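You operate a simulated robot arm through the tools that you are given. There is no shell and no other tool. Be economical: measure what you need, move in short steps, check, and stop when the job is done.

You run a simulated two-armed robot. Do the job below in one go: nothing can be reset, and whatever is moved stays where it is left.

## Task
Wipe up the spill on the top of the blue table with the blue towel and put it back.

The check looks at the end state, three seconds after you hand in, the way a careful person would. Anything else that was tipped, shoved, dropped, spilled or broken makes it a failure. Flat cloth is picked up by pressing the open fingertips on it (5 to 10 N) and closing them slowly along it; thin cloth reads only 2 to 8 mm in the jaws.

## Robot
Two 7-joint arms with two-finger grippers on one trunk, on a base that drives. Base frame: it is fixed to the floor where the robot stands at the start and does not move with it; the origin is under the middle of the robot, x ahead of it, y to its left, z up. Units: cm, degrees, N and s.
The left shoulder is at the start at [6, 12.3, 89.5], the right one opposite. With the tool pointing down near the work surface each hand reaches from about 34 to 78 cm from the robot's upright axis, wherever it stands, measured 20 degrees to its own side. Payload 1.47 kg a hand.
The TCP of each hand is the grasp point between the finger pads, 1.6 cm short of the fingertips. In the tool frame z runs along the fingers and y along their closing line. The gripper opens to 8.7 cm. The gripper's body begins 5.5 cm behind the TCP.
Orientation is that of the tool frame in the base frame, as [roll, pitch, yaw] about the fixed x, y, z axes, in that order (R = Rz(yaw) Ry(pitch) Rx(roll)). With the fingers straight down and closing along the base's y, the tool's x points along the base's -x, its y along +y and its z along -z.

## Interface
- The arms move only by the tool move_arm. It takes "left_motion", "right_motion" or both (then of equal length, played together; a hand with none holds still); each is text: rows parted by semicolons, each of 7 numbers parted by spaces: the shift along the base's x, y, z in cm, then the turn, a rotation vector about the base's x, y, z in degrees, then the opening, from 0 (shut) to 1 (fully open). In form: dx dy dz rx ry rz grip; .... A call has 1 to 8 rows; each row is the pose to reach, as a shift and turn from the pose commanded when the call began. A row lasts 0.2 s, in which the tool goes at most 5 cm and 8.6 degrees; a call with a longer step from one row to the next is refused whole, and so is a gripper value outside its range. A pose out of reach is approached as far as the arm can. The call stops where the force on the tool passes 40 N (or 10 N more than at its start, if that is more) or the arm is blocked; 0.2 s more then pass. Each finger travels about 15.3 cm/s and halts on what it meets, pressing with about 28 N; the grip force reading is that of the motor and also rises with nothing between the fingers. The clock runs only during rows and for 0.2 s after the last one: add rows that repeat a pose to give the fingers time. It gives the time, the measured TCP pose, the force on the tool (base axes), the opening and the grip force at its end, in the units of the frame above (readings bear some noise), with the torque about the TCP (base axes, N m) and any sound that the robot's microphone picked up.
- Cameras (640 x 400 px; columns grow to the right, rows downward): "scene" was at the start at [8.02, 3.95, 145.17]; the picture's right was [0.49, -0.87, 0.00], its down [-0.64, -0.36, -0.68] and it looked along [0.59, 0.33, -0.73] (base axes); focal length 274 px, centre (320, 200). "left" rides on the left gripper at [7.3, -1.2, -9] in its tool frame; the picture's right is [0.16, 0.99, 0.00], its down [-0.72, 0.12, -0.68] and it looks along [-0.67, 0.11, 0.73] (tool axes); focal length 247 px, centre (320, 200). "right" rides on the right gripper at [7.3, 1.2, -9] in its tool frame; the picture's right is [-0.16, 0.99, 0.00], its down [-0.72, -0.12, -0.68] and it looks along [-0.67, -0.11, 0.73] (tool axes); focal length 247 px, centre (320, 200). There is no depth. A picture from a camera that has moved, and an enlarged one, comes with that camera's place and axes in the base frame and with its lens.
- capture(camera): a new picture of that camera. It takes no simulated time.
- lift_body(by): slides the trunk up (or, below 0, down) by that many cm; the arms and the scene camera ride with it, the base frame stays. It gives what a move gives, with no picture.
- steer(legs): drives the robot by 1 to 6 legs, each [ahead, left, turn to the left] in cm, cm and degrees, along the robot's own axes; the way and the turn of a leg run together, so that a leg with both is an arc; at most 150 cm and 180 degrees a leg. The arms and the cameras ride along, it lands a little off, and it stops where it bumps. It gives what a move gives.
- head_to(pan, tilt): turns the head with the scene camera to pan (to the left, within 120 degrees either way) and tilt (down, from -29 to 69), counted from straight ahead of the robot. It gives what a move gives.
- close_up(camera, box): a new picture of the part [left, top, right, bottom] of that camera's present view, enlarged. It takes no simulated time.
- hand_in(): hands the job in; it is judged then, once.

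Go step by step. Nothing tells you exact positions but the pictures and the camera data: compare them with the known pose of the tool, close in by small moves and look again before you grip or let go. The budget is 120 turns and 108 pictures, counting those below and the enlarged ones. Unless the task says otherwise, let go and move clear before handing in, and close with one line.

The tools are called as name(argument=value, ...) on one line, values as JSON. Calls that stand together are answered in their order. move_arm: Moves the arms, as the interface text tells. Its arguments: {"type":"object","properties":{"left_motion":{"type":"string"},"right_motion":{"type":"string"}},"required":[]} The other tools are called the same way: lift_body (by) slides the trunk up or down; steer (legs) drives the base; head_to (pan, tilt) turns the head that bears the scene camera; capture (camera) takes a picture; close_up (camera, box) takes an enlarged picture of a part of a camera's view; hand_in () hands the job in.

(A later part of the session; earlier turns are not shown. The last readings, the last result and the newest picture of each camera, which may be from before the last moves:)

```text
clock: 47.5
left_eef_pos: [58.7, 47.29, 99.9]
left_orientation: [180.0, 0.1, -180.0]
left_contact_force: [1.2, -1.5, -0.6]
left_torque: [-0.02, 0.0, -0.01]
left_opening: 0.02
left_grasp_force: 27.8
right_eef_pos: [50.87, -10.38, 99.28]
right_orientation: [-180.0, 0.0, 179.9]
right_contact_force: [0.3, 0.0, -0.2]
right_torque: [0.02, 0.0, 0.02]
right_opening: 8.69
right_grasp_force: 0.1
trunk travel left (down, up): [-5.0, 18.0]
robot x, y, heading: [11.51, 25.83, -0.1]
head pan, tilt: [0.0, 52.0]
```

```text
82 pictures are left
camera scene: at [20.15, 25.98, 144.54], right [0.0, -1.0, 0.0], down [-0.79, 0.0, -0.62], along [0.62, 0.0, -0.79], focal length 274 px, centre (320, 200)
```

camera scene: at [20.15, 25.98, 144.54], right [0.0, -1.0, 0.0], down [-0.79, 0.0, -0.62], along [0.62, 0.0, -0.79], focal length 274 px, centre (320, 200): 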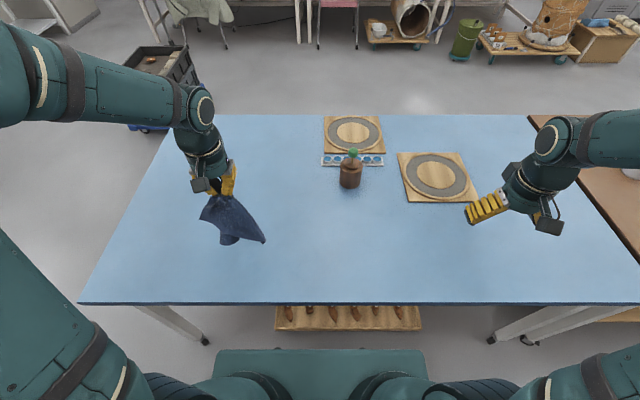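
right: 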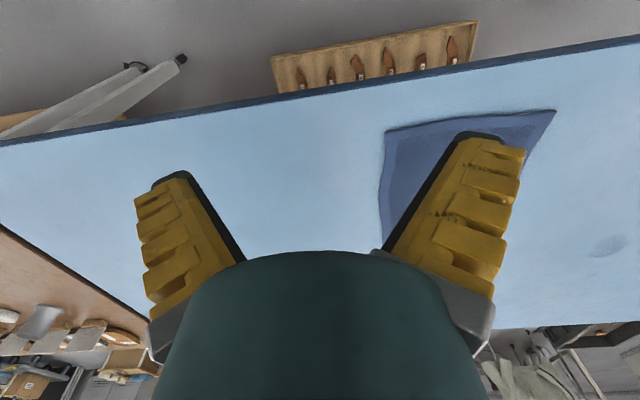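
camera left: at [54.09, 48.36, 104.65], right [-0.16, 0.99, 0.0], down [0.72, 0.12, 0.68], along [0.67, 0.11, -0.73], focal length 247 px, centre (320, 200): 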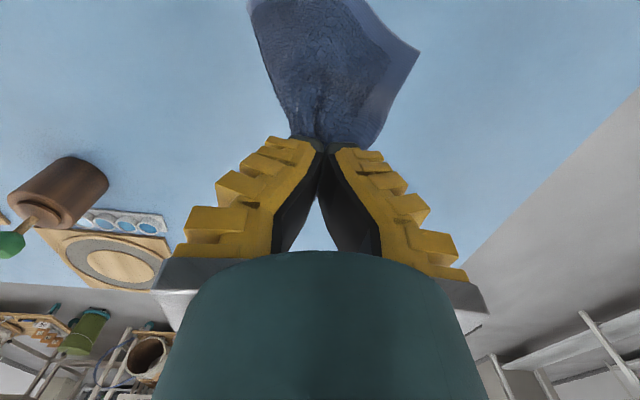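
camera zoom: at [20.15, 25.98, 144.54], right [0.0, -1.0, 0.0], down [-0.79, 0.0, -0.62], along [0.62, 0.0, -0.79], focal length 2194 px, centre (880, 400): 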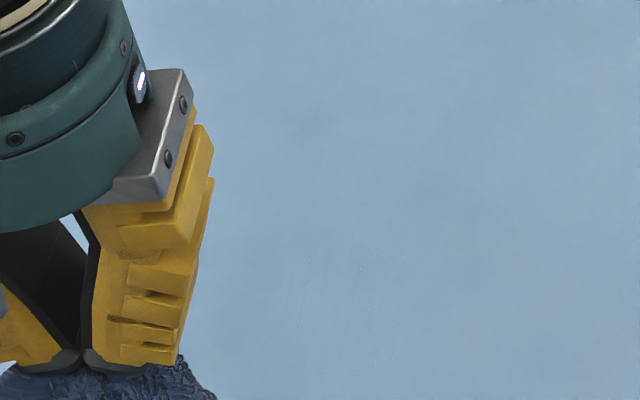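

It's almost entirely clean, with only a few tiny specks. One last pass to be safe.

move_arm(left_motion="4 -1 -2 0 0 0 0; 8 -1.5 -4.5 0 0 0 0; 12 -2 -8 0 0 0 0; 16 -2 -11 0 0 0 0; 17.5 -2 -15 0 0 0 0; 17.5 -2 -18 0 0 0 0; 17.5 -2 -22 0 0 0 0; 17.5 -2 -22.9 0 0 0 0")

move_arm(left_motion="3.5 0 0 0 0 0 0; 7 0 0 0 0 0 0; 7 1 0 0 0 0 0; 3 1 0 0 0 0 0; -1 1 0 0 0 0 0; -1 2 0 0 0 0 0; 3 2 0 0 0 0 0; 7 2 0 0 0 0 0")

move_arm(left_motion="0 1 0 0 0 0 0; -4 1 0 0 0 0 0; -8 1 0 0 0 0 0; -8 2 0 0 0 0 0; -4 2 0 0 0 0 0; 0 2 0 0 0 0 0; 0 3 0 0 0 0 0; -4 3 0 0 0 0 0")

move_arm(left_motion="-4 0 0 0 0 0 0; -4 1 0 0 0 0 0; 0 1 0 0 0 0 0; 4 1 0 0 0 0 0; 4 -3 0 0 0 0 0; 4 -7 0 0 0 0 0; 2.5 -7 0 0 0 0 0; 2.5 -3 0 0 0 0 0")

move_arm(left_motion="0 3.5 0 0 0 0 0; -1.5 3.5 0 0 0 0 0; -1.5 0 0 0 0 0 0; -1.5 -4 0 0 0 0 0; -3 -4 0 0 0 0 0; -3 0 0 0 0 0 0; -3 3.5 0 0 0 0 0; -3 3.5 3 0 0 0 0")

move_arm(left_motion="0 0 4 0 0 0 0; 0 0 8 0 0 0 0; -3 0 11 0 0 0 0; -7 0 13 0 0 0 0; -11 0 15 0 0 0 0; -15 0 17 0 0 0 0; -19 0 18 0 0 0 0; -22 0 19 0 0 0 0")

close_up(camera="scene", box=[210, 160, 290, 210])

capture(camera="left")

```text
refused: row 3 steps farther than a row can; nothing moved
```

```text
clock: 49.3
left_eef_pos: [65.49, 49.37, 99.8]
left_orientation: [180.0, -0.1, -180.0]
left_contact_force: [0.0, 0.2, 0.0]
left_torque: [-0.02, 0.0, -0.04]
left_opening: 0.0
left_grasp_force: 27.9
right_eef_pos: [50.97, -10.39, 99.18]
right_orientation: [-180.0, 0.1, -179.9]
right_contact_force: [0.8, -0.2, 0.6]
right_torque: [0.0, 0.02, 0.01]
right_opening: 8.66
right_grasp_force: 0.1
trunk travel left (down, up): [-5.0, 18.0]
robot x, y, heading: [11.42, 25.99, 0.2]
head pan, tilt: [0.0, 52.0]
```

```text
clock: 51.1
left_eef_pos: [61.56, 52.32, 99.89]
left_orientation: [180.0, 0.0, 179.9]
left_contact_force: [-0.1, -0.5, -0.4]
left_torque: [-0.02, -0.01, 0.0]
left_opening: 0.0
left_grasp_force: 28.3
right_eef_pos: [50.79, -10.28, 99.33]
right_orientation: [179.9, 0.1, -180.0]
right_contact_force: [0.4, -0.1, 0.0]
right_torque: [0.01, -0.03, 0.0]
right_opening: 8.71
right_grasp_force: 0.0
trunk travel left (down, up): [-5.0, 18.0]
robot x, y, heading: [11.91, 25.78, 0.1]
head pan, tilt: [0.0, 52.0]
```

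```text
clock: 52.9
left_eef_pos: [64.15, 49.33, 99.81]
left_orientation: [180.0, 0.1, 180.0]
left_contact_force: [0.5, 0.8, -0.2]
left_torque: [0.03, 0.03, 0.02]
left_opening: 0.0
left_grasp_force: 28.4
right_eef_pos: [50.96, -10.25, 99.21]
right_orientation: [179.9, 0.0, 180.0]
right_contact_force: [0.8, 1.1, 0.1]
right_torque: [-0.01, 0.03, 0.03]
right_opening: 8.68
right_grasp_force: 0.0
trunk travel left (down, up): [-5.0, 18.0]
robot x, y, heading: [11.65, 25.77, 0.0]
head pan, tilt: [0.0, 52.0]
```

```text
clock: 54.7
left_eef_pos: [61.08, 52.66, 102.66]
left_orientation: [180.0, 0.0, -180.0]
left_contact_force: [-0.1, -0.1, 0.4]
left_torque: [0.02, 0.02, 0.03]
left_opening: 0.0
left_grasp_force: 28.1
right_eef_pos: [50.8, -10.36, 99.44]
right_orientation: [-180.0, 0.0, 180.0]
right_contact_force: [0.4, -0.3, -1.0]
right_torque: [-0.03, -0.01, -0.04]
right_opening: 8.69
right_grasp_force: 0.1
trunk travel left (down, up): [-5.0, 18.0]
robot x, y, heading: [11.81, 25.64, -0.3]
head pan, tilt: [0.0, 52.0]
```

```text
clock: 56.5
left_eef_pos: [39.06, 52.54, 121.69]
left_orientation: [180.0, 0.0, -180.0]
left_contact_force: [0.2, 0.4, -0.1]
left_torque: [0.04, -0.01, -0.03]
left_opening: 0.01
left_grasp_force: 28.2
right_eef_pos: [50.81, -10.4, 99.28]
right_orientation: [-180.0, 0.0, 180.0]
right_contact_force: [-0.2, -0.4, 0.6]
right_torque: [0.03, 0.01, -0.02]
right_opening: 8.71
right_grasp_force: 0.1
trunk travel left (down, up): [-5.0, 18.0]
robot x, y, heading: [11.43, 25.79, -0.1]
head pan, tilt: [0.0, 52.0]
```

```text
8.00 times, centred on (250, 185) of scene
camera zoom: at [20.15, 25.96, 144.54], right [0.0, -1.0, 0.0], down [-0.79, 0.0, -0.62], along [0.62, 0.0, -0.79], focal length 2194 px, centre (880, 320)
```

zoom: 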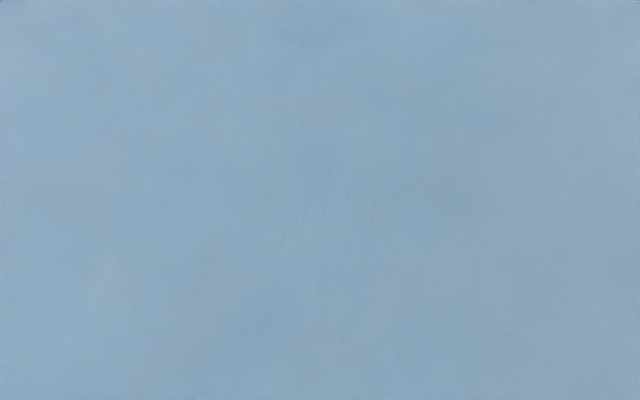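

```text
80 pictures are left
camera left: at [31.58, 51.39, 130.57], right [-0.16, 0.99, 0.0], down [0.72, 0.12, 0.68], along [0.67, 0.11, -0.73], focal length 247 px, centre (320, 200)
```

left: 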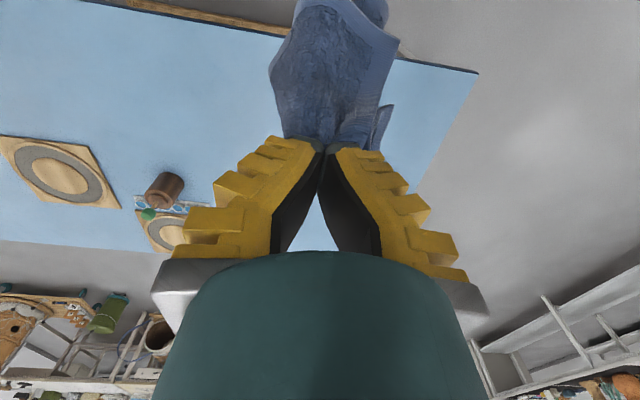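

The first row set was refused, so that sequence ran in the air and did no harm. A few fine streaks remain near (80, 48.5), so I'll return for a cross-wise pass.

move_arm(left_motion="3.2 -0.6 -3.4 0 0 0 0; 6.4 -1.2 -6.8 0 0 0 0; 9.6 -1.8 -10.2 0 0 0 0; 12.8 -2.4 -13.6 0 0 0 0; 16 -3 -17 0 0 0 0; 19.2 -3.6 -20.4 0 0 0 0; 22.4 -4.2 -23.8 0 0 0 0; 25.6 -5 -27 0 0 0 0")

move_arm(left_motion="3.5 -0.4 -2 0 0 0 0; 7 -0.8 -4.5 0 0 0 0; 10 -1.2 -7.5 0 0 0 0; 12 -1.6 -11 0 0 0 0; 12.9 -2 -14.5 0 0 0 0; 12.9 -2 -16.5 0 0 0 0; 12.9 -2 -17.5 0 0 0 0; 12.9 -2 -17.8 0 0 0 0")

```text
clock: 58.3
left_eef_pos: [64.87, 47.81, 94.65]
left_orientation: [-179.9, 0.0, -180.0]
left_contact_force: [0.2, 0.2, -0.8]
left_torque: [-0.01, 0.01, -0.01]
left_opening: 0.0
left_grasp_force: 28.2
right_eef_pos: [51.08, -10.27, 99.33]
right_orientation: [-180.0, -0.2, 179.9]
right_contact_force: [0.4, 0.1, 0.3]
right_torque: [0.0, 0.02, 0.03]
right_opening: 8.68
right_grasp_force: 0.1
trunk travel left (down, up): [-5.0, 18.0]
robot x, y, heading: [11.11, 26.02, -0.0]
head pan, tilt: [0.0, 52.0]
```

```text
clock: 60.1
left_eef_pos: [77.63, 45.75, 77.16]
left_orientation: [-180.0, 0.2, 180.0]
left_contact_force: [0.9, 0.4, 7.1]
left_torque: [-0.02, 0.04, 0.02]
left_opening: 0.01
left_grasp_force: 28.0
right_eef_pos: [50.91, -10.42, 99.34]
right_orientation: [-180.0, 0.0, 180.0]
right_contact_force: [0.1, 0.0, -0.3]
right_torque: [0.0, -0.01, -0.04]
right_opening: 8.71
right_grasp_force: 0.0
trunk travel left (down, up): [-5.0, 18.0]
robot x, y, heading: [11.26, 25.47, -0.1]
head pan, tilt: [0.0, 52.0]
```

move_arm(left_motion="0 3 -0.15 0 0 0 0; 0 6.5 -0.15 0 0 0 0; 1.2 6.5 -0.15 0 0 0 0; 1.2 3 -0.15 0 0 0 0; 1.2 -1 -0.15 0 0 0 0; 2.4 -1 -0.15 0 0 0 0; 2.4 3 -0.15 0 0 0 0; 2.4 6.5 -0.15 0 0 0 0")

move_arm(left_motion="1.2 0 0 0 0 0 0; 1.2 -4 0 0 0 0 0; 1.2 -7.5 0 0 0 0 0; 2.4 -7.5 0 0 0 0 0; 2.4 -4 0 0 0 0 0; 2.4 0 0 0 0 0 0; 3.6 -4 0 0 0 0 0; 3.6 -7.5 0 0 0 0 0")

move_arm(left_motion="-2 2 0 0 0 0 0; -5 5 0 0 0 0 0; -8 5 0 0 0 0 0; -4 4 0 0 0 0 0; 0 3.5 0 0 0 0 0; -4 2.5 0 0 0 0 0; -8 2.5 0 0 0 0 0; -4 1.5 0 0 0 0 0")

move_arm(left_motion="0 0 4 0 0 0 0; 0 0 8 0 0 0 0; -3 0 11 0 0 0 0; -7 0 13 0 0 0 0; -11 0 15 0 0 0 0; -15 0 17 0 0 0 0; -19 0 19 0 0 0 0; -23 0 21 0 0 0 0")

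close_up(camera="scene", box=[210, 160, 290, 210])

capture(camera="scene")

```text
clock: 61.9
left_eef_pos: [79.88, 52.42, 76.87]
left_orientation: [179.9, 0.0, -179.9]
left_contact_force: [-0.8, -0.5, 6.8]
left_torque: [-0.02, 0.01, 0.01]
left_opening: 0.01
left_grasp_force: 27.8
right_eef_pos: [50.85, -10.3, 99.35]
right_orientation: [180.0, 0.0, -180.0]
right_contact_force: [0.4, 0.1, 0.1]
right_torque: [-0.01, 0.01, -0.02]
right_opening: 8.68
right_grasp_force: 0.2
trunk travel left (down, up): [-5.0, 18.0]
robot x, y, heading: [11.42, 25.57, -0.1]
head pan, tilt: [0.0, 52.0]
```

```text
clock: 63.7
left_eef_pos: [83.45, 45.03, 76.89]
left_orientation: [179.9, 0.1, -179.9]
left_contact_force: [0.0, 0.5, 5.4]
left_torque: [0.04, -0.02, -0.02]
left_opening: 0.0
left_grasp_force: 28.6
right_eef_pos: [50.88, -10.33, 99.22]
right_orientation: [180.0, 0.1, -180.0]
right_contact_force: [0.3, -0.3, -0.8]
right_torque: [-0.01, 0.0, 0.01]
right_opening: 8.67
right_grasp_force: 0.0
trunk travel left (down, up): [-5.0, 18.0]
robot x, y, heading: [11.69, 25.97, 0.0]
head pan, tilt: [0.0, 52.0]
```

```text
clock: 65.5
left_eef_pos: [79.68, 46.13, 76.88]
left_orientation: [180.0, 0.1, 180.0]
left_contact_force: [-0.8, -0.5, 4.9]
left_torque: [0.05, 0.03, -0.02]
left_opening: 0.0
left_grasp_force: 28.7
right_eef_pos: [50.93, -10.37, 99.21]
right_orientation: [-180.0, 0.1, 180.0]
right_contact_force: [0.1, -1.3, -0.1]
right_torque: [0.01, 0.0, 0.05]
right_opening: 8.69
right_grasp_force: 0.1
trunk travel left (down, up): [-5.0, 18.0]
robot x, y, heading: [11.73, 26.03, 0.2]
head pan, tilt: [0.0, 52.0]
```

```text
clock: 67.3
left_eef_pos: [56.51, 46.16, 97.91]
left_orientation: [-180.0, 0.0, 180.0]
left_contact_force: [0.7, 0.0, 0.2]
left_torque: [0.01, -0.04, -0.01]
left_opening: 0.02
left_grasp_force: 28.1
right_eef_pos: [50.9, -10.31, 99.36]
right_orientation: [-180.0, 0.1, 179.9]
right_contact_force: [0.1, 0.8, 0.2]
right_torque: [-0.01, 0.01, -0.02]
right_opening: 8.69
right_grasp_force: 0.0
trunk travel left (down, up): [-5.0, 18.0]
robot x, y, heading: [11.83, 25.66, 0.3]
head pan, tilt: [0.0, 52.0]
```

```text
8.00 times, centred on (250, 185) of scene
camera zoom: at [20.09, 25.99, 144.54], right [0.0, -1.0, 0.0], down [-0.79, 0.0, -0.62], along [0.62, 0.0, -0.79], focal length 2194 px, centre (880, 320)
```

zoom: 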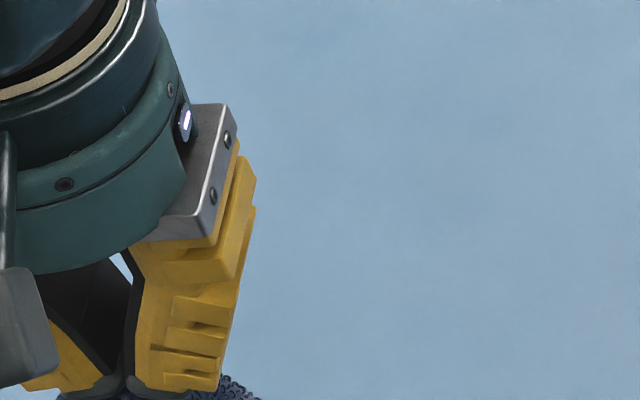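

```text
78 pictures are left
camera scene: at [20.09, 25.99, 144.54], right [0.0, -1.0, 0.0], down [-0.79, 0.0, -0.62], along [0.62, 0.0, -0.79], focal length 274 px, centre (320, 200)
```

scene: 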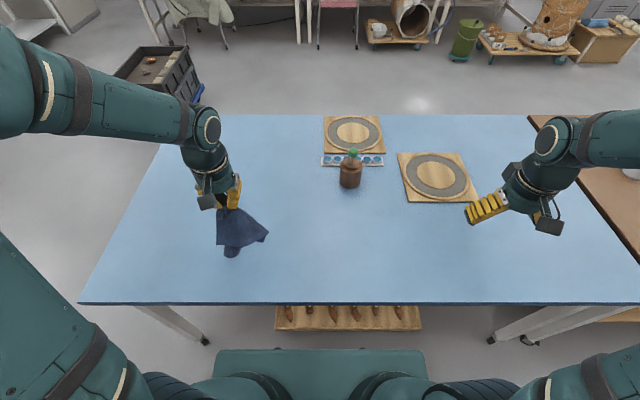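

The spot is clean. Now I'll carry the towel back, hanging, to the right side of its old place (y≈4.5), and move the right hand clear.

move_arm(left_motion="0.5 -4.7 0.5 0 0 0 0; 1 -9.4 1 0 0 0 0; 1.5 -14.1 1 0 0 0 0; 2 -18.8 1 0 0 0 0; 2.5 -23.5 1 0 0 0 0; 3 -28.2 1 0 0 0 0; 3.3 -32.9 1 0 0 0 0; 3.3 -37.5 1 0 0 0 0", right_motion="0 -3 0 0 0 0 1; 0 -6 0 0 0 0 1; 0 -9 0 0 0 0 1; 0 -12 0 0 0 0 1; 0 -14 0 0 0 0 1; 0 -14 0 0 0 0 1; 0 -14 0 0 0 0 1; 0 -14 0 0 0 0 1")

move_arm(left_motion="0 -4 0 0 0 0 0; 0 -4 0 0 0 0 0; 0 -4 0 0 0 0 0")

capture(camera="scene")

capture(camera="right")

capture(camera="left")

```text
clock: 69.1
left_eef_pos: [59.81, 8.72, 98.76]
left_orientation: [-180.0, 0.0, -180.0]
left_contact_force: [0.0, -0.2, -0.7]
left_torque: [-0.02, -0.03, 0.01]
left_opening: 0.0
left_grasp_force: 28.1
right_eef_pos: [50.69, -24.45, 99.32]
right_orientation: [179.9, -0.1, -180.0]
right_contact_force: [0.6, -1.1, 0.2]
right_torque: [0.0, 0.04, 0.02]
right_opening: 8.68
right_grasp_force: 0.1
trunk travel left (down, up): [-5.0, 18.0]
robot x, y, heading: [11.53, 25.87, 0.0]
head pan, tilt: [0.0, 52.0]
```

```text
clock: 69.9
left_eef_pos: [59.93, 4.78, 98.8]
left_orientation: [180.0, 0.0, 179.9]
left_contact_force: [-1.1, -0.4, -0.3]
left_torque: [0.02, 0.02, 0.06]
left_opening: 0.0
left_grasp_force: 27.7
right_eef_pos: [50.8, -24.47, 99.41]
right_orientation: [-180.0, 0.0, 180.0]
right_contact_force: [-0.5, -0.3, 0.2]
right_torque: [0.01, 0.01, 0.02]
right_opening: 8.68
right_grasp_force: 0.1
trunk travel left (down, up): [-5.0, 18.0]
robot x, y, heading: [11.97, 25.97, -0.1]
head pan, tilt: [0.0, 52.0]
```

```text
77 pictures are left
camera scene: at [20.22, 25.91, 144.53], right [0.0, -1.0, 0.0], down [-0.79, 0.0, -0.62], along [0.62, 0.0, -0.79], focal length 274 px, centre (320, 200)
```

scene: 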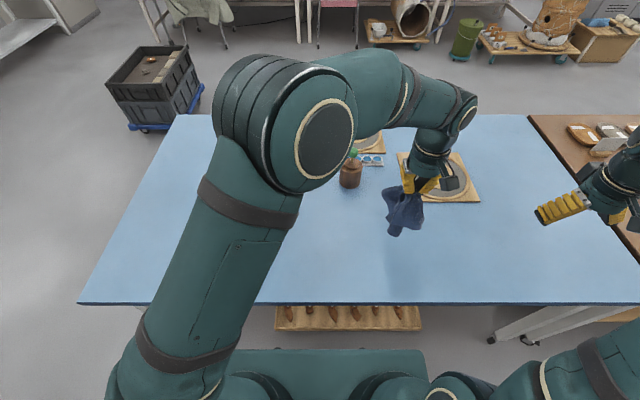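

```text
76 pictures are left
camera right: at [43.53, -23.2, 108.25], right [0.16, 0.99, 0.0], down [0.72, -0.12, 0.68], along [0.67, -0.11, -0.73], focal length 247 px, centre (320, 200)
```

right: 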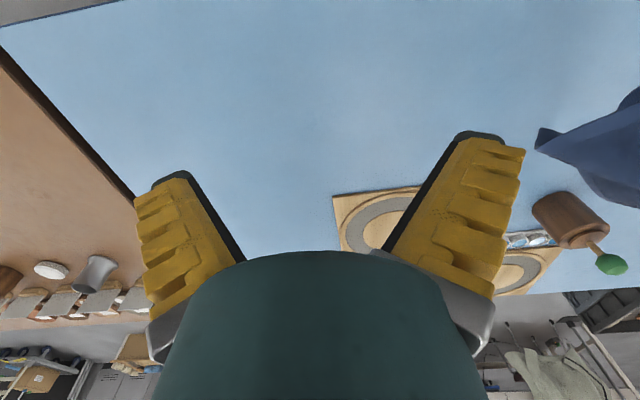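

```text
75 pictures are left
camera left: at [52.5, 3.5, 107.66], right [-0.16, 0.99, 0.0], down [0.72, 0.12, 0.68], along [0.67, 0.11, -0.73], focal length 247 px, centre (320, 200)
```

left: 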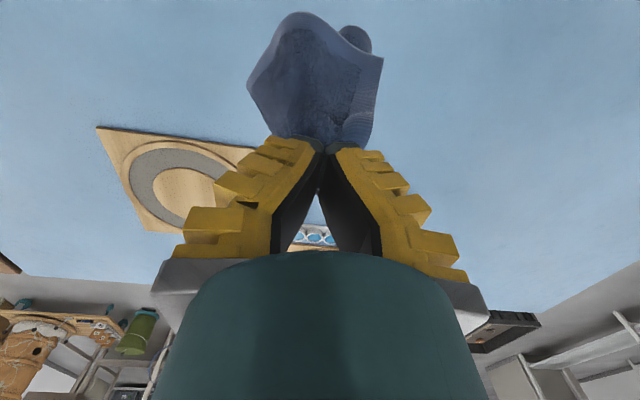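

The towel hangs as a drape. I'll lay it down by lowering while drawing it left.

move_arm(left_motion="0 0 -4 0 0 0 0; 0 0.5 -8 0 0 0 0; 0 3 -11 0 0 0 0; 0 6 -14 0 0 0 0; 0 9.5 -17 0 0 0 0; 0 13 -19 0 0 0 0; 0 16 -21 0 0 0 0; 0 17 -22 0 0 0 0")

close_up(camera="scene", box=[260, 150, 420, 300])

capture(camera="left")

```text
clock: 71.7
left_eef_pos: [59.82, 22.0, 77.01]
left_orientation: [-180.0, 0.1, 179.9]
left_contact_force: [0.1, 0.6, 1.4]
left_torque: [-0.02, 0.04, 0.02]
left_opening: 0.02
left_grasp_force: 27.9
right_eef_pos: [50.83, -24.44, 99.37]
right_orientation: [-179.9, 0.0, 179.9]
right_contact_force: [0.3, -0.8, -0.7]
right_torque: [0.0, -0.02, -0.01]
right_opening: 8.7
right_grasp_force: 0.0
trunk travel left (down, up): [-5.0, 18.0]
robot x, y, heading: [11.64, 25.68, 0.2]
head pan, tilt: [0.0, 52.0]
```

```text
2.67 times, centred on (340, 225) of scene
camera zoom: at [20.21, 25.96, 144.53], right [0.0, -1.0, 0.0], down [-0.79, 0.0, -0.62], along [0.62, 0.0, -0.79], focal length 731 px, centre (267, 133)
```

zoom: 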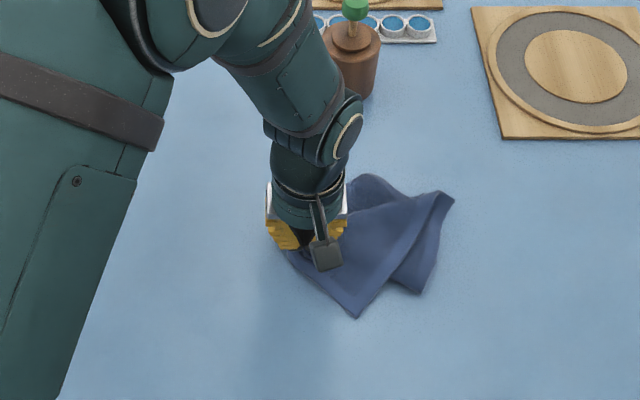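

```text
73 pictures are left
camera left: at [52.34, 20.71, 85.7], right [-0.16, 0.99, 0.0], down [0.72, 0.12, 0.68], along [0.67, 0.11, -0.73], focal length 247 px, centre (320, 200)
```

left: 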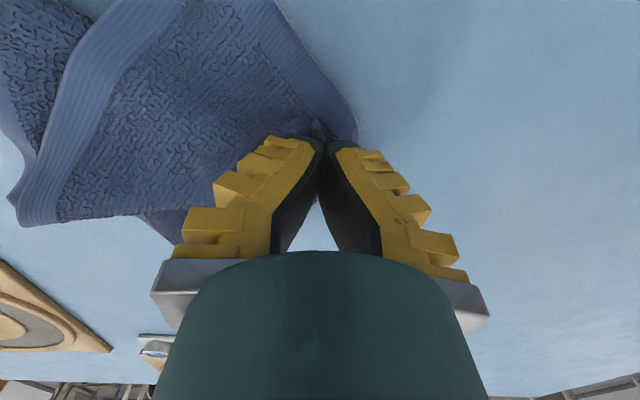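

It's laid but folded over at the right. I'll release gently and lift clear to see the folds, then spread it by its corners.

move_arm(left_motion="0 0 -0.4 0 0 0 0; 0 0 -0.4 0 0 0 0.2; 0 0 -0.4 0 0 0 0.35; 0 0 0 0 0 0 0.35; 0 0 3 0 0 0 0.35; 0 2 7 0 0 0 0.35; 0 6 10 0 0 0 0.35; 0 10 12 0 0 0 0.35")

move_arm(left_motion="0 4 2 0 0 0 0.35; 0 8 4 0 0 0 0.35; 0 12 4 0 0 0 0.35; 0 16 4 0 0 0 0.35")

close_up(camera="scene", box=[280, 180, 420, 290])

capture(camera="left")

capture(camera="right")

```text
clock: 73.5
left_eef_pos: [59.95, 32.07, 88.89]
left_orientation: [-180.0, 0.0, 180.0]
left_contact_force: [-0.3, 0.8, 0.3]
left_torque: [-0.01, -0.02, -0.01]
left_opening: 3.67
left_grasp_force: 4.3
right_eef_pos: [50.71, -24.32, 99.38]
right_orientation: [179.9, 0.0, 179.9]
right_contact_force: [-0.5, 0.8, 0.0]
right_torque: [0.01, 0.01, -0.02]
right_opening: 8.68
right_grasp_force: 0.1
trunk travel left (down, up): [-5.0, 18.0]
robot x, y, heading: [11.71, 26.22, 0.0]
head pan, tilt: [0.0, 52.0]
```

```text
clock: 74.5
left_eef_pos: [59.84, 48.12, 92.81]
left_orientation: [-180.0, 0.1, 179.9]
left_contact_force: [-0.5, 0.2, -0.3]
left_torque: [0.0, -0.03, 0.01]
left_opening: 3.65
left_grasp_force: 4.6
right_eef_pos: [50.66, -24.41, 99.43]
right_orientation: [-180.0, 0.0, 180.0]
right_contact_force: [0.1, -1.1, 0.4]
right_torque: [-0.04, 0.02, -0.03]
right_opening: 8.72
right_grasp_force: 0.0
trunk travel left (down, up): [-5.0, 18.0]
robot x, y, heading: [11.54, 26.05, -0.1]
head pan, tilt: [0.0, 52.0]
```

```text
3.64 times, centred on (350, 235) of scene
camera zoom: at [20.2, 26.03, 144.53], right [0.0, -1.0, 0.0], down [-0.79, 0.0, -0.62], along [0.62, 0.0, -0.79], focal length 997 px, centre (211, 73)
```

zoom: 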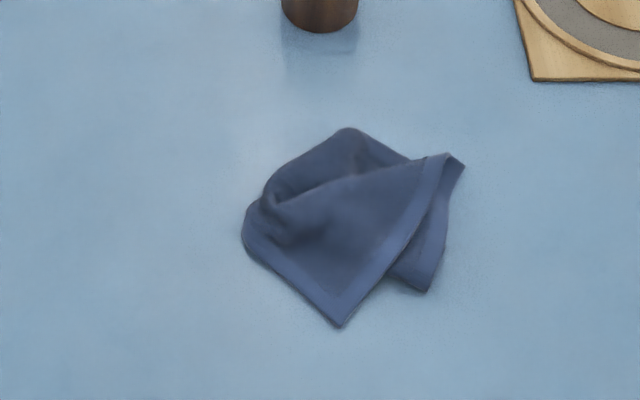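

```text
71 pictures are left
camera left: at [52.35, 46.9, 101.7], right [-0.16, 0.99, 0.0], down [0.72, 0.12, 0.68], along [0.67, 0.11, -0.73], focal length 247 px, centre (320, 200)
```

left: 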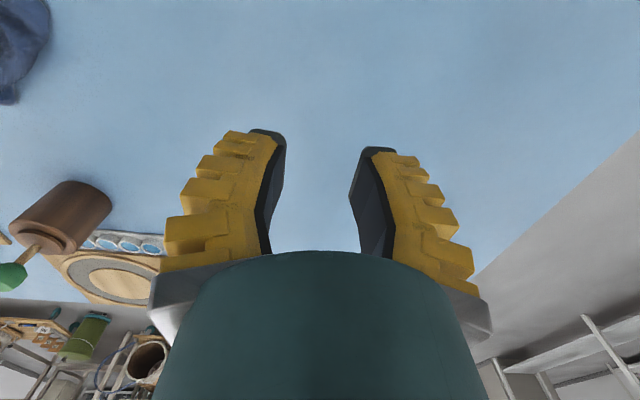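

```text
70 pictures are left
camera right: at [43.52, -23.1, 108.3], right [0.16, 0.99, 0.0], down [0.72, -0.12, 0.68], along [0.67, -0.11, -0.73], focal length 247 px, centre (320, 200)
```

right: 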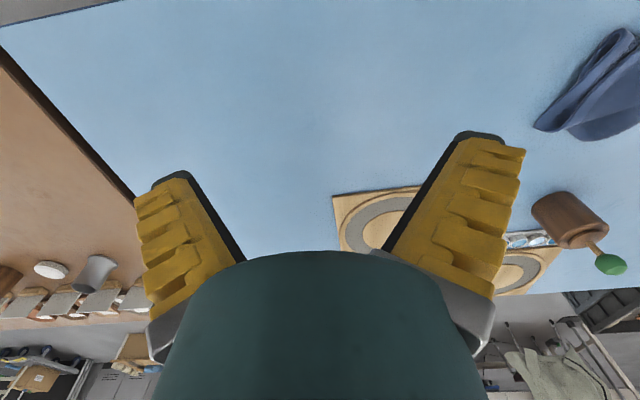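

Towel corner D (near left) is at about (51, 16.5) and near-right corner C has flipped over to about (65, 5). I'll lift it by those two corners with both hands, let it hang, and lay it flat, starting with a closer look at C through the right hand.

move_arm(right_motion="2 4 -1 0 0 0 0.8; 4 8 -2 0 0 0 0.6; 6 12 -3 0 0 0 0.5; 8 16 -4 0 0 0 0.35; 10 20 -6 0 0 0 0.35; 11.5 23 -9 0 0 0 0.35")

capture(camera="right")

close_up(camera="right", box=[280, 0, 600, 200])

close_up(camera="scene", box=[320, 190, 400, 260])

```text
clock: 75.9
left_eef_pos: [59.84, 48.04, 92.86]
left_orientation: [180.0, 0.1, -180.0]
left_contact_force: [0.8, -0.7, -0.4]
left_torque: [0.0, 0.0, 0.0]
left_opening: 3.64
left_grasp_force: 4.7
right_eef_pos: [62.41, -1.3, 90.25]
right_orientation: [-180.0, -0.1, -179.9]
right_contact_force: [0.5, 0.8, -0.5]
right_torque: [-0.01, -0.01, 0.01]
right_opening: 3.65
right_grasp_force: 3.9
trunk travel left (down, up): [-5.0, 18.0]
robot x, y, heading: [11.45, 25.76, 0.0]
head pan, tilt: [0.0, 52.0]
```

```text
69 pictures are left
camera right: at [55.16, -0.11, 99.16], right [0.16, 0.99, 0.0], down [0.72, -0.12, 0.68], along [0.67, -0.11, -0.73], focal length 247 px, centre (320, 200)
```

right: 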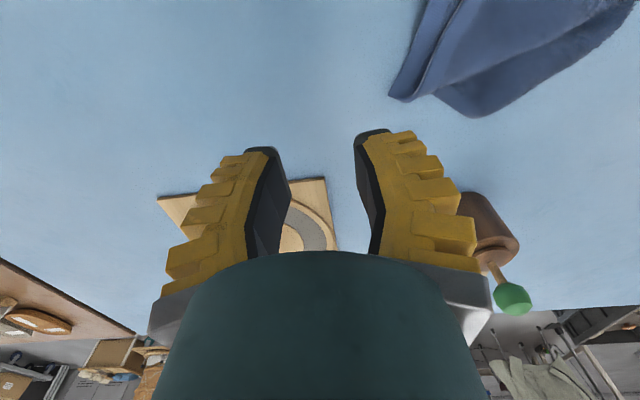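

```text
2.00 times, centred on (440, 100) of right
camera zoom: at [55.16, -0.11, 99.16], right [0.16, 0.99, 0.0], down [0.72, -0.12, 0.68], along [0.67, -0.11, -0.73], focal length 494 px, centre (80, 400)
```

zoom: 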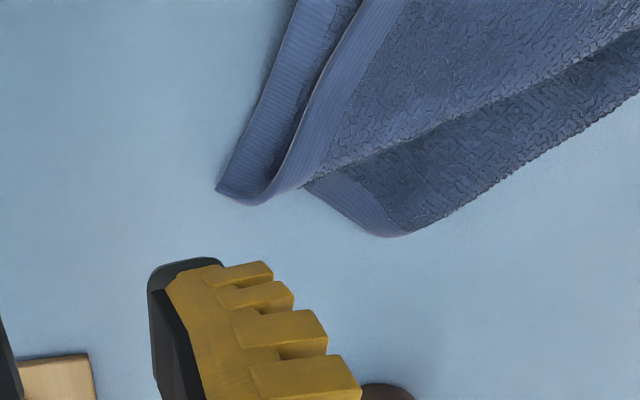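

```text
5.71 times, centred on (360, 225) of scene
camera zoom: at [20.29, 26.0, 144.52], right [0.0, -1.0, 0.0], down [-0.79, 0.0, -0.62], along [0.62, 0.0, -0.79], focal length 1567 px, centre (91, 57)
```

zoom: 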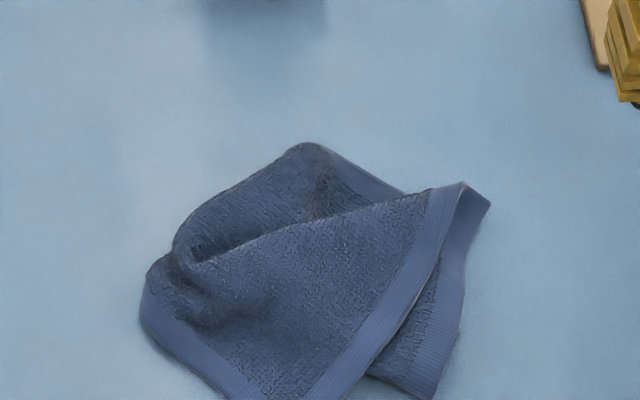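

F looks like corner C folded on its diagonal. I'll straddle that tip with the right fingers (closing along y around (63.8, 7.8)) and check before closing.

move_arm(right_motion="0.7 4.5 0 0 0 0 0.6; 1.4 9.1 0 0 0 0 0.75; 1.4 9.1 -4 0 0 0 0.75; 1.4 9.1 -8 0 0 0 0.75; 1.4 9.1 -11.5 0 0 0 0.75; 1.4 9.1 -11.5 0 0 0 0.75")

capture(camera="right")

close_up(camera="scene", box=[300, 170, 420, 270])

```text
clock: 77.3
left_eef_pos: [59.81, 48.06, 92.85]
left_orientation: [-180.0, 0.0, -179.9]
left_contact_force: [-0.1, 1.0, -0.4]
left_torque: [0.04, 0.01, -0.01]
left_opening: 3.65
left_grasp_force: 4.1
right_eef_pos: [63.86, 7.52, 78.87]
right_orientation: [180.0, 0.0, -180.0]
right_contact_force: [0.3, 0.2, 0.1]
right_torque: [0.0, 0.04, 0.01]
right_opening: 6.93
right_grasp_force: 2.9
trunk travel left (down, up): [-5.0, 18.0]
robot x, y, heading: [11.87, 25.96, 0.0]
head pan, tilt: [0.0, 52.0]
```

```text
66 pictures are left
camera right: at [56.64, 8.79, 87.65], right [0.16, 0.99, 0.0], down [0.72, -0.12, 0.68], along [0.67, -0.11, -0.73], focal length 247 px, centre (320, 200)
```

right: 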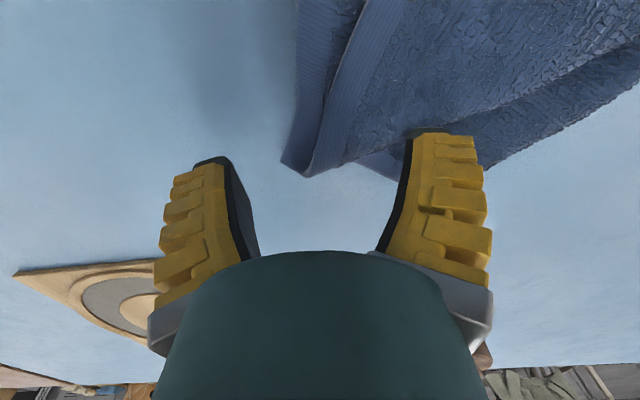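

```text
4.00 times, centred on (360, 220) of scene
camera zoom: at [20.18, 25.97, 144.54], right [0.0, -1.0, 0.0], down [-0.79, 0.0, -0.62], along [0.62, 0.0, -0.79], focal length 1097 px, centre (160, 120)
```

zoom: 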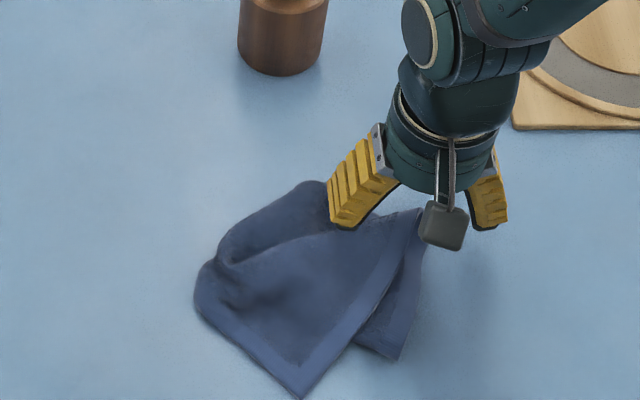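

The +y finger would land on another layer, so I'll narrow the opening, shift 0.7 cm right, and lower.

move_arm(right_motion="0.2 -0.8 0 0 0 0 0.6; 0.2 -0.8 -1 0 0 0 0.58; 0.2 -0.8 -2 0 0 0 0.58; 0.2 -0.8 -2.5 0 0 0 0.58; 0.2 -0.8 -2.8 0 0 0 0.58; 0.2 -0.8 -2.8 0 0 0 0.58")

capture(camera="right")

```text
clock: 78.7
left_eef_pos: [59.74, 48.02, 92.87]
left_orientation: [-180.0, 0.0, 180.0]
left_contact_force: [-0.6, -2.1, -0.7]
left_torque: [0.01, 0.0, -0.01]
left_opening: 3.65
left_grasp_force: 4.5
right_eef_pos: [63.92, 6.94, 76.12]
right_orientation: [-180.0, 0.1, -180.0]
right_contact_force: [-0.4, 0.5, 13.4]
right_torque: [0.48, 0.18, 0.06]
right_opening: 5.89
right_grasp_force: 4.9
trunk travel left (down, up): [-5.0, 18.0]
robot x, y, heading: [11.42, 26.03, 0.1]
head pan, tilt: [0.0, 52.0]
```

```text
64 pictures are left
camera right: at [56.72, 8.12, 85.02], right [0.16, 0.99, 0.0], down [0.72, -0.12, 0.68], along [0.67, -0.11, -0.73], focal length 247 px, centre (320, 200)
```

right: 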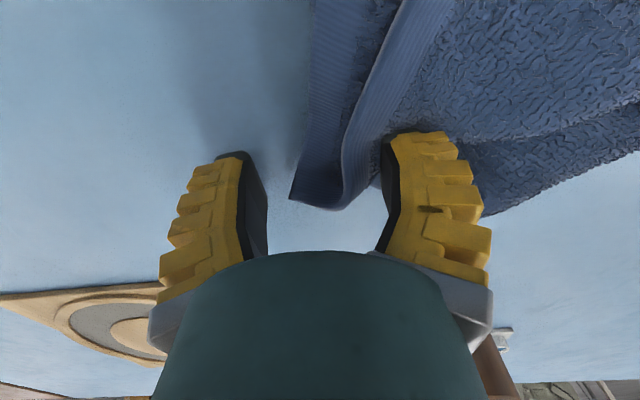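

The tip is between the fingers and there's light contact. Closing slowly.

move_arm(right_motion="0 0 0 0 0 0 0.5; 0 0 0 0 0 0 0.42; 0 0 0 0 0 0 0.34; 0 0 0 0 0 0 0.26; 0 0 0 0 0 0 0.18; 0 0 0 0 0 0 0.1; 0 0 0 0 0 0 0; 0 0 0 0 0 0 0")

capture(camera="right")

close_up(camera="scene", box=[300, 170, 420, 270])

```text
clock: 80.5
left_eef_pos: [59.78, 48.02, 92.84]
left_orientation: [180.0, 0.0, 180.0]
left_contact_force: [1.3, -0.1, -0.4]
left_torque: [-0.02, -0.02, 0.03]
left_opening: 3.67
left_grasp_force: 4.6
right_eef_pos: [63.96, 6.83, 76.09]
right_orientation: [180.0, 0.1, -180.0]
right_contact_force: [-1.2, 2.7, 14.5]
right_torque: [0.16, 0.15, -0.01]
right_opening: 0.0
right_grasp_force: 27.8
trunk travel left (down, up): [-5.0, 18.0]
robot x, y, heading: [11.69, 25.59, -0.1]
head pan, tilt: [0.0, 52.0]
```

```text
63 pictures are left
camera right: at [56.71, 8.13, 85.0], right [0.16, 0.99, 0.0], down [0.72, -0.12, 0.68], along [0.67, -0.11, -0.73], focal length 247 px, centre (320, 200)
```

right: 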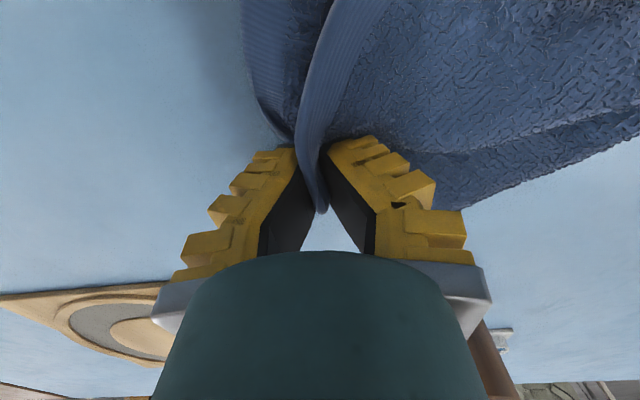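

```text
4.00 times, centred on (360, 220) of scene
camera zoom: at [20.1, 26.02, 144.54], right [0.0, -1.0, 0.0], down [-0.79, 0.0, -0.62], along [0.62, 0.0, -0.79], focal length 1097 px, centre (160, 120)
```

zoom: 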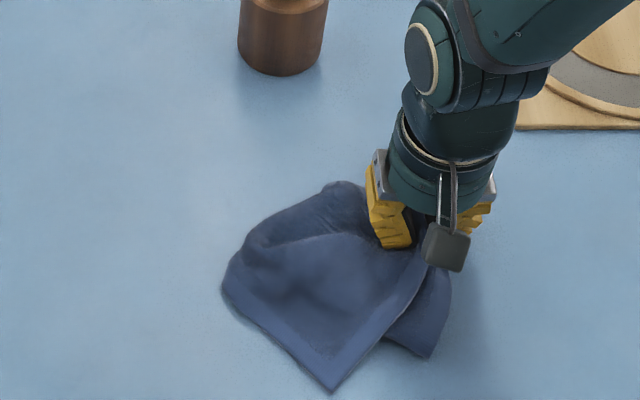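

Corner C is gripped. To make room for the left hand, I'll move C a bit right and up, then re-check corner D.

move_arm(right_motion="0 0 1.5 0 0 0 0; -0.7 -2 2.5 0 0 0 0; -1.4 -4 3 0 0 0 0; -2 -6 3 0 0 0 0; -2 -6 3 0 0 0 0")

close_up(camera="scene", box=[300, 170, 420, 270])

```text
clock: 81.7
left_eef_pos: [59.86, 48.01, 92.79]
left_orientation: [-180.0, 0.0, -179.9]
left_contact_force: [0.0, 0.2, -0.8]
left_torque: [-0.03, 0.04, -0.04]
left_opening: 3.68
left_grasp_force: 4.6
right_eef_pos: [61.92, 0.97, 79.12]
right_orientation: [-180.0, 0.0, 180.0]
right_contact_force: [-0.2, 0.0, -0.6]
right_torque: [0.02, 0.0, -0.02]
right_opening: 0.0
right_grasp_force: 28.3
trunk travel left (down, up): [-5.0, 18.0]
robot x, y, heading: [11.32, 25.82, 0.0]
head pan, tilt: [0.0, 52.0]
```

```text
4.00 times, centred on (360, 220) of scene
camera zoom: at [20.22, 25.99, 144.53], right [0.0, -1.0, 0.0], down [-0.79, 0.0, -0.62], along [0.62, 0.0, -0.79], focal length 1097 px, centre (160, 120)
```

zoom: 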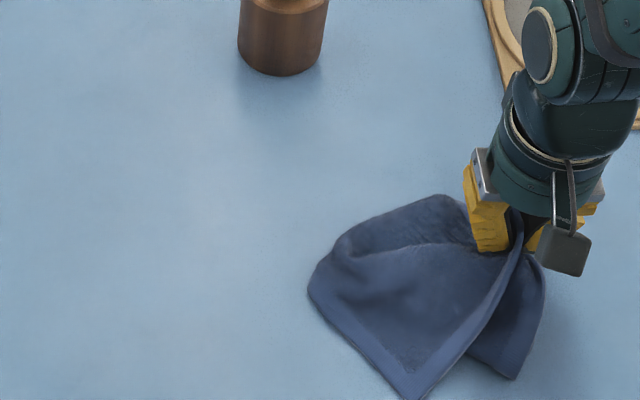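

The whole towel slid along, so D is now near (51.2, 9.3). I'll come in with the left hand turned 45° (camera side away from the right hand) to pinch the hem beside D.

move_arm(left_motion="-0.8 -4.2 0 0 0 -5.6 0.5; -1.6 -8.4 0 0 0 -11.2 0.5; -2.4 -12.6 0 0 0 -16.8 0.5; -3.2 -16.8 0 0 0 -22.4 0.5; -4 -21 0 0 0 -28 0.5; -4.8 -25.2 0 0 0 -33.6 0.5; -5.6 -29.4 0 0 0 -39.2 0.5; -6.4 -33.6 0 0 0 -45 0.5")

capture(camera="left")

close_up(camera="scene", box=[300, 170, 440, 290])

```text
clock: 83.5
left_eef_pos: [53.5, 14.2, 92.76]
left_orientation: [180.0, 0.0, 134.9]
left_contact_force: [-0.5, -0.3, 0.0]
left_torque: [0.02, -0.01, -0.04]
left_opening: 4.89
left_grasp_force: 4.0
right_eef_pos: [62.03, 0.95, 79.02]
right_orientation: [-180.0, 0.0, 180.0]
right_contact_force: [-0.7, 0.3, -0.1]
right_torque: [0.01, -0.05, -0.02]
right_opening: 0.01
right_grasp_force: 27.8
trunk travel left (down, up): [-5.0, 18.0]
robot x, y, heading: [11.95, 25.84, 0.3]
head pan, tilt: [0.0, 52.0]
```

```text
60 pictures are left
camera left: at [47.34, 18.45, 101.58], right [0.59, 0.81, 0.0], down [0.59, -0.43, 0.68], along [0.55, -0.4, -0.73], focal length 247 px, centre (320, 200)
```

left: 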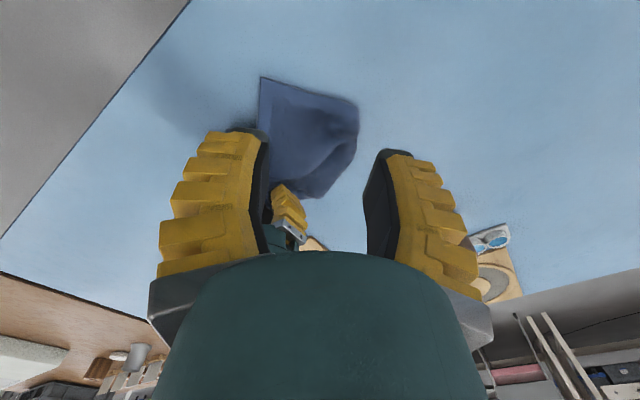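

```text
3.33 times, centred on (370, 230) of scene
camera zoom: at [20.21, 25.89, 144.53], right [0.0, -1.0, 0.0], down [-0.79, 0.0, -0.62], along [0.62, 0.0, -0.79], focal length 914 px, centre (153, 100)
```

zoom: 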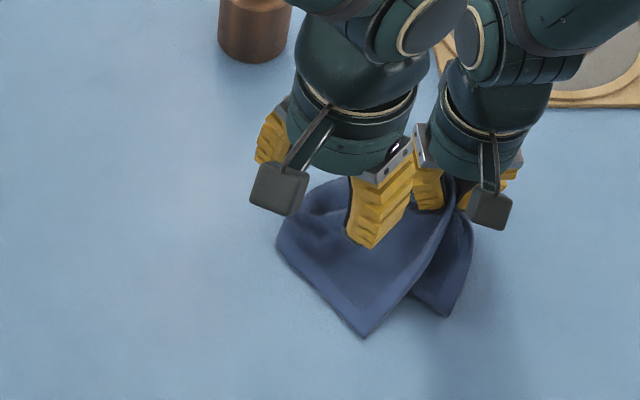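

D is at about (50.5, 9.0) by both cameras. I'll move the left hand over it and lower to just above the cloth.

move_arm(left_motion="-0.9 -2.6 -2 0 0 0 0.5; -1.8 -5.2 -5 0 0 0 0.5; -1.8 -5.2 -9 0 0 0 0.5; -1.8 -5.2 -13 0 0 0 0.5; -1.8 -5.2 -14.5 0 0 0 0.5; -1.8 -5.2 -14.5 0 0 0 0.5")

capture(camera="left")

```text
clock: 84.9
left_eef_pos: [51.84, 9.13, 78.29]
left_orientation: [-180.0, 0.0, 135.0]
left_contact_force: [0.2, 0.7, -0.8]
left_torque: [0.02, -0.03, -0.02]
left_opening: 4.91
left_grasp_force: 4.1
right_eef_pos: [61.9, 0.9, 79.08]
right_orientation: [-180.0, 0.0, -180.0]
right_contact_force: [-0.3, -0.2, -0.4]
right_torque: [-0.01, 0.01, 0.0]
right_opening: 0.0
right_grasp_force: 28.1
trunk travel left (down, up): [-5.0, 18.0]
robot x, y, heading: [11.78, 25.74, 0.1]
head pan, tilt: [0.0, 52.0]
```

```text
58 pictures are left
camera left: at [45.68, 13.43, 87.25], right [0.59, 0.81, 0.0], down [0.59, -0.43, 0.68], along [0.55, -0.4, -0.73], focal length 247 px, centre (320, 200)
```

left: 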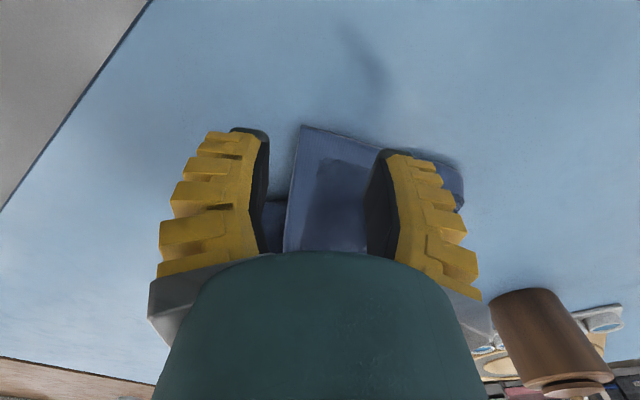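

The fingers straddle the hem right at D. Lowering to contact.

move_arm(left_motion="0 0 -1 0 0 0 0.5; 0 0 -1.8 0 0 0 0.5; 0 0 -2.2 0 0 0 0.5; 0 0 -2.45 0 0 0 0.5; 0 0 -2.45 0 0 0 0.5")

```text
clock: 86.1
left_eef_pos: [51.67, 9.02, 75.92]
left_orientation: [180.0, -0.1, 135.0]
left_contact_force: [0.5, -0.2, 1.7]
left_torque: [0.03, -0.03, 0.05]
left_opening: 4.94
left_grasp_force: 4.1
right_eef_pos: [62.02, 1.01, 79.05]
right_orientation: [-180.0, 0.0, -180.0]
right_contact_force: [-0.3, 0.7, 0.1]
right_torque: [-0.02, -0.01, 0.01]
right_opening: 0.0
right_grasp_force: 27.9
trunk travel left (down, up): [-5.0, 18.0]
robot x, y, heading: [11.31, 25.83, -0.1]
head pan, tilt: [0.0, 52.0]
```

move_arm(left_motion="0 0 -0.15 0 0 0 0.5; 0 0 -0.15 0 0 0 0.42; 0 0 -0.15 0 0 0 0.34; 0 0 -0.15 0 0 0 0.26; 0 0 -0.15 0 0 0 0.18; 0 0 -0.15 0 0 0 0.1; 0 0 -0.15 0 0 0 0; 0 0 -0.15 0 0 0 0")

capture(camera="left")

```text
clock: 87.9
left_eef_pos: [51.75, 8.99, 75.66]
left_orientation: [180.0, 0.0, 135.0]
left_contact_force: [-0.5, -0.7, 5.4]
left_torque: [-0.01, -0.04, 0.0]
left_opening: 0.02
left_grasp_force: 27.7
right_eef_pos: [61.99, 0.93, 79.04]
right_orientation: [-180.0, 0.0, 179.9]
right_contact_force: [-0.2, 1.0, -0.5]
right_torque: [0.02, 0.0, 0.02]
right_opening: 0.0
right_grasp_force: 27.7
trunk travel left (down, up): [-5.0, 18.0]
robot x, y, heading: [11.51, 26.01, 0.0]
head pan, tilt: [0.0, 52.0]
```

```text
57 pictures are left
camera left: at [45.53, 13.32, 84.61], right [0.59, 0.81, 0.0], down [0.59, -0.43, 0.68], along [0.55, -0.4, -0.73], focal length 247 px, centre (320, 200)
```

left: 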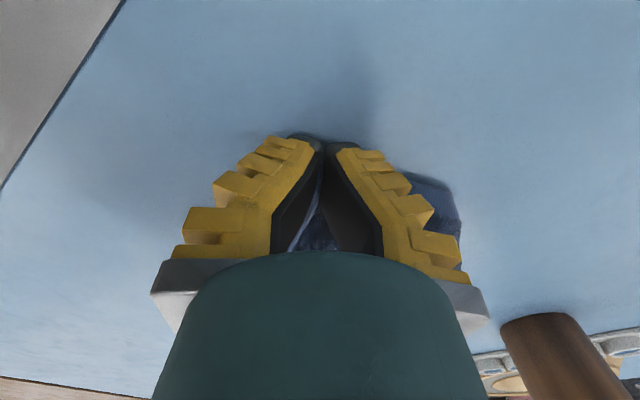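

It looks held. I'll raise both hands together and bring them to the same x so the towel hangs from its near edge.

move_arm(left_motion="0 0 3 0 0 0 0; 0 0 6.5 0 0 0 0; 1 0.5 10 0 0 0 0; 2 1 13.5 0 0 0 0; 3 1.5 17 0 0 0 0; 4 2 20.5 0 0 0 0; 5 2.5 24 0 0 0 0; 5 2.5 27 0 0 0 0", right_motion="0 0 3 0 0 0 0; 0 0 6 0 0 0 0; -1 -0.5 9 0 0 0 0; -2 -1 12 0 0 0 0; -3 -1.5 15 0 0 0 0; -4 -2 18 0 0 0 0; -5 -3 21 0 0 0 0; -5 -3 24 0 0 0 0")

capture(camera="scene")

close_up(camera="scene", box=[300, 150, 460, 300])

capture(camera="left")

```text
clock: 89.7
left_eef_pos: [56.5, 11.38, 102.83]
left_orientation: [180.0, 0.0, 135.1]
left_contact_force: [-2.9, -7.0, 0.3]
left_torque: [-0.06, 0.03, -0.07]
left_opening: 0.0
left_grasp_force: 28.3
right_eef_pos: [56.88, -2.04, 103.17]
right_orientation: [180.0, 0.0, -179.9]
right_contact_force: [1.6, 6.5, -1.3]
right_torque: [0.07, -0.01, -0.15]
right_opening: 0.0
right_grasp_force: 27.6
trunk travel left (down, up): [-5.0, 18.0]
robot x, y, heading: [11.62, 26.12, -0.1]
head pan, tilt: [0.0, 52.0]
```

```text
56 pictures are left
camera scene: at [20.15, 26.0, 144.54], right [0.0, -1.0, 0.0], down [-0.79, 0.0, -0.62], along [0.62, 0.0, -0.79], focal length 274 px, centre (320, 200)
```

scene: 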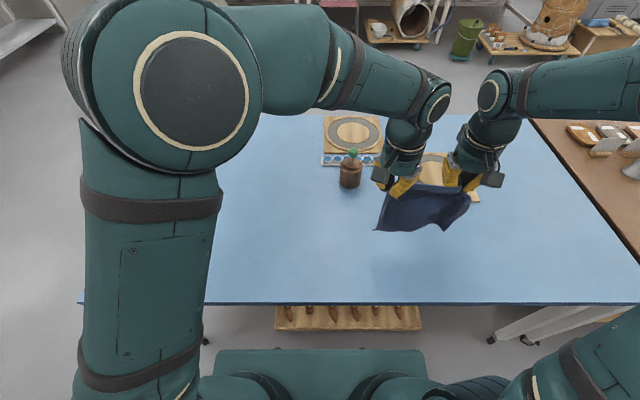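

```text
2.67 times, centred on (380, 225) of scene
camera zoom: at [20.15, 26.0, 144.54], right [0.0, -1.0, 0.0], down [-0.79, 0.0, -0.62], along [0.62, 0.0, -0.79], focal length 731 px, centre (160, 133)
```

zoom: 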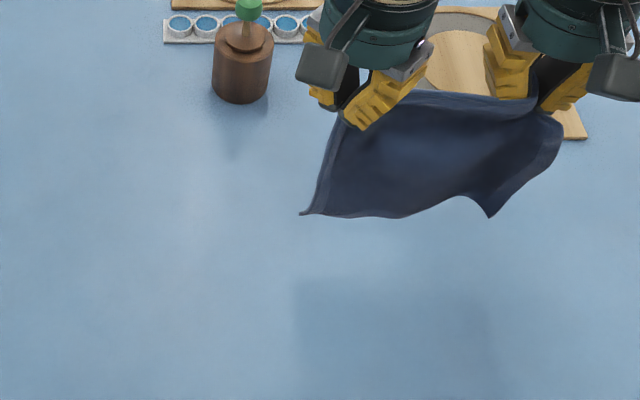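

```text
54 pictures are left
camera left: at [50.45, 15.74, 111.69], right [0.59, 0.81, 0.0], down [0.59, -0.43, 0.68], along [0.55, -0.4, -0.73], focal length 247 px, centre (320, 200)
```

left: 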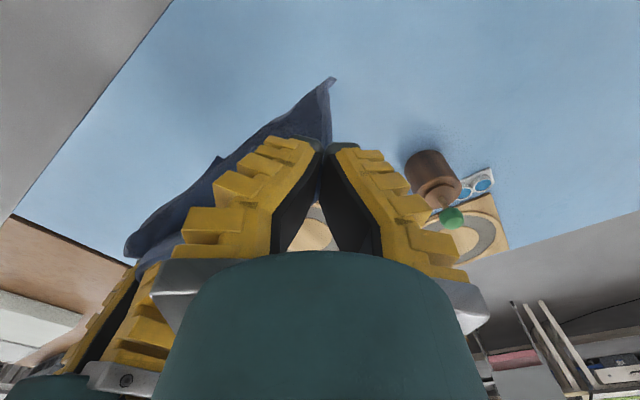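

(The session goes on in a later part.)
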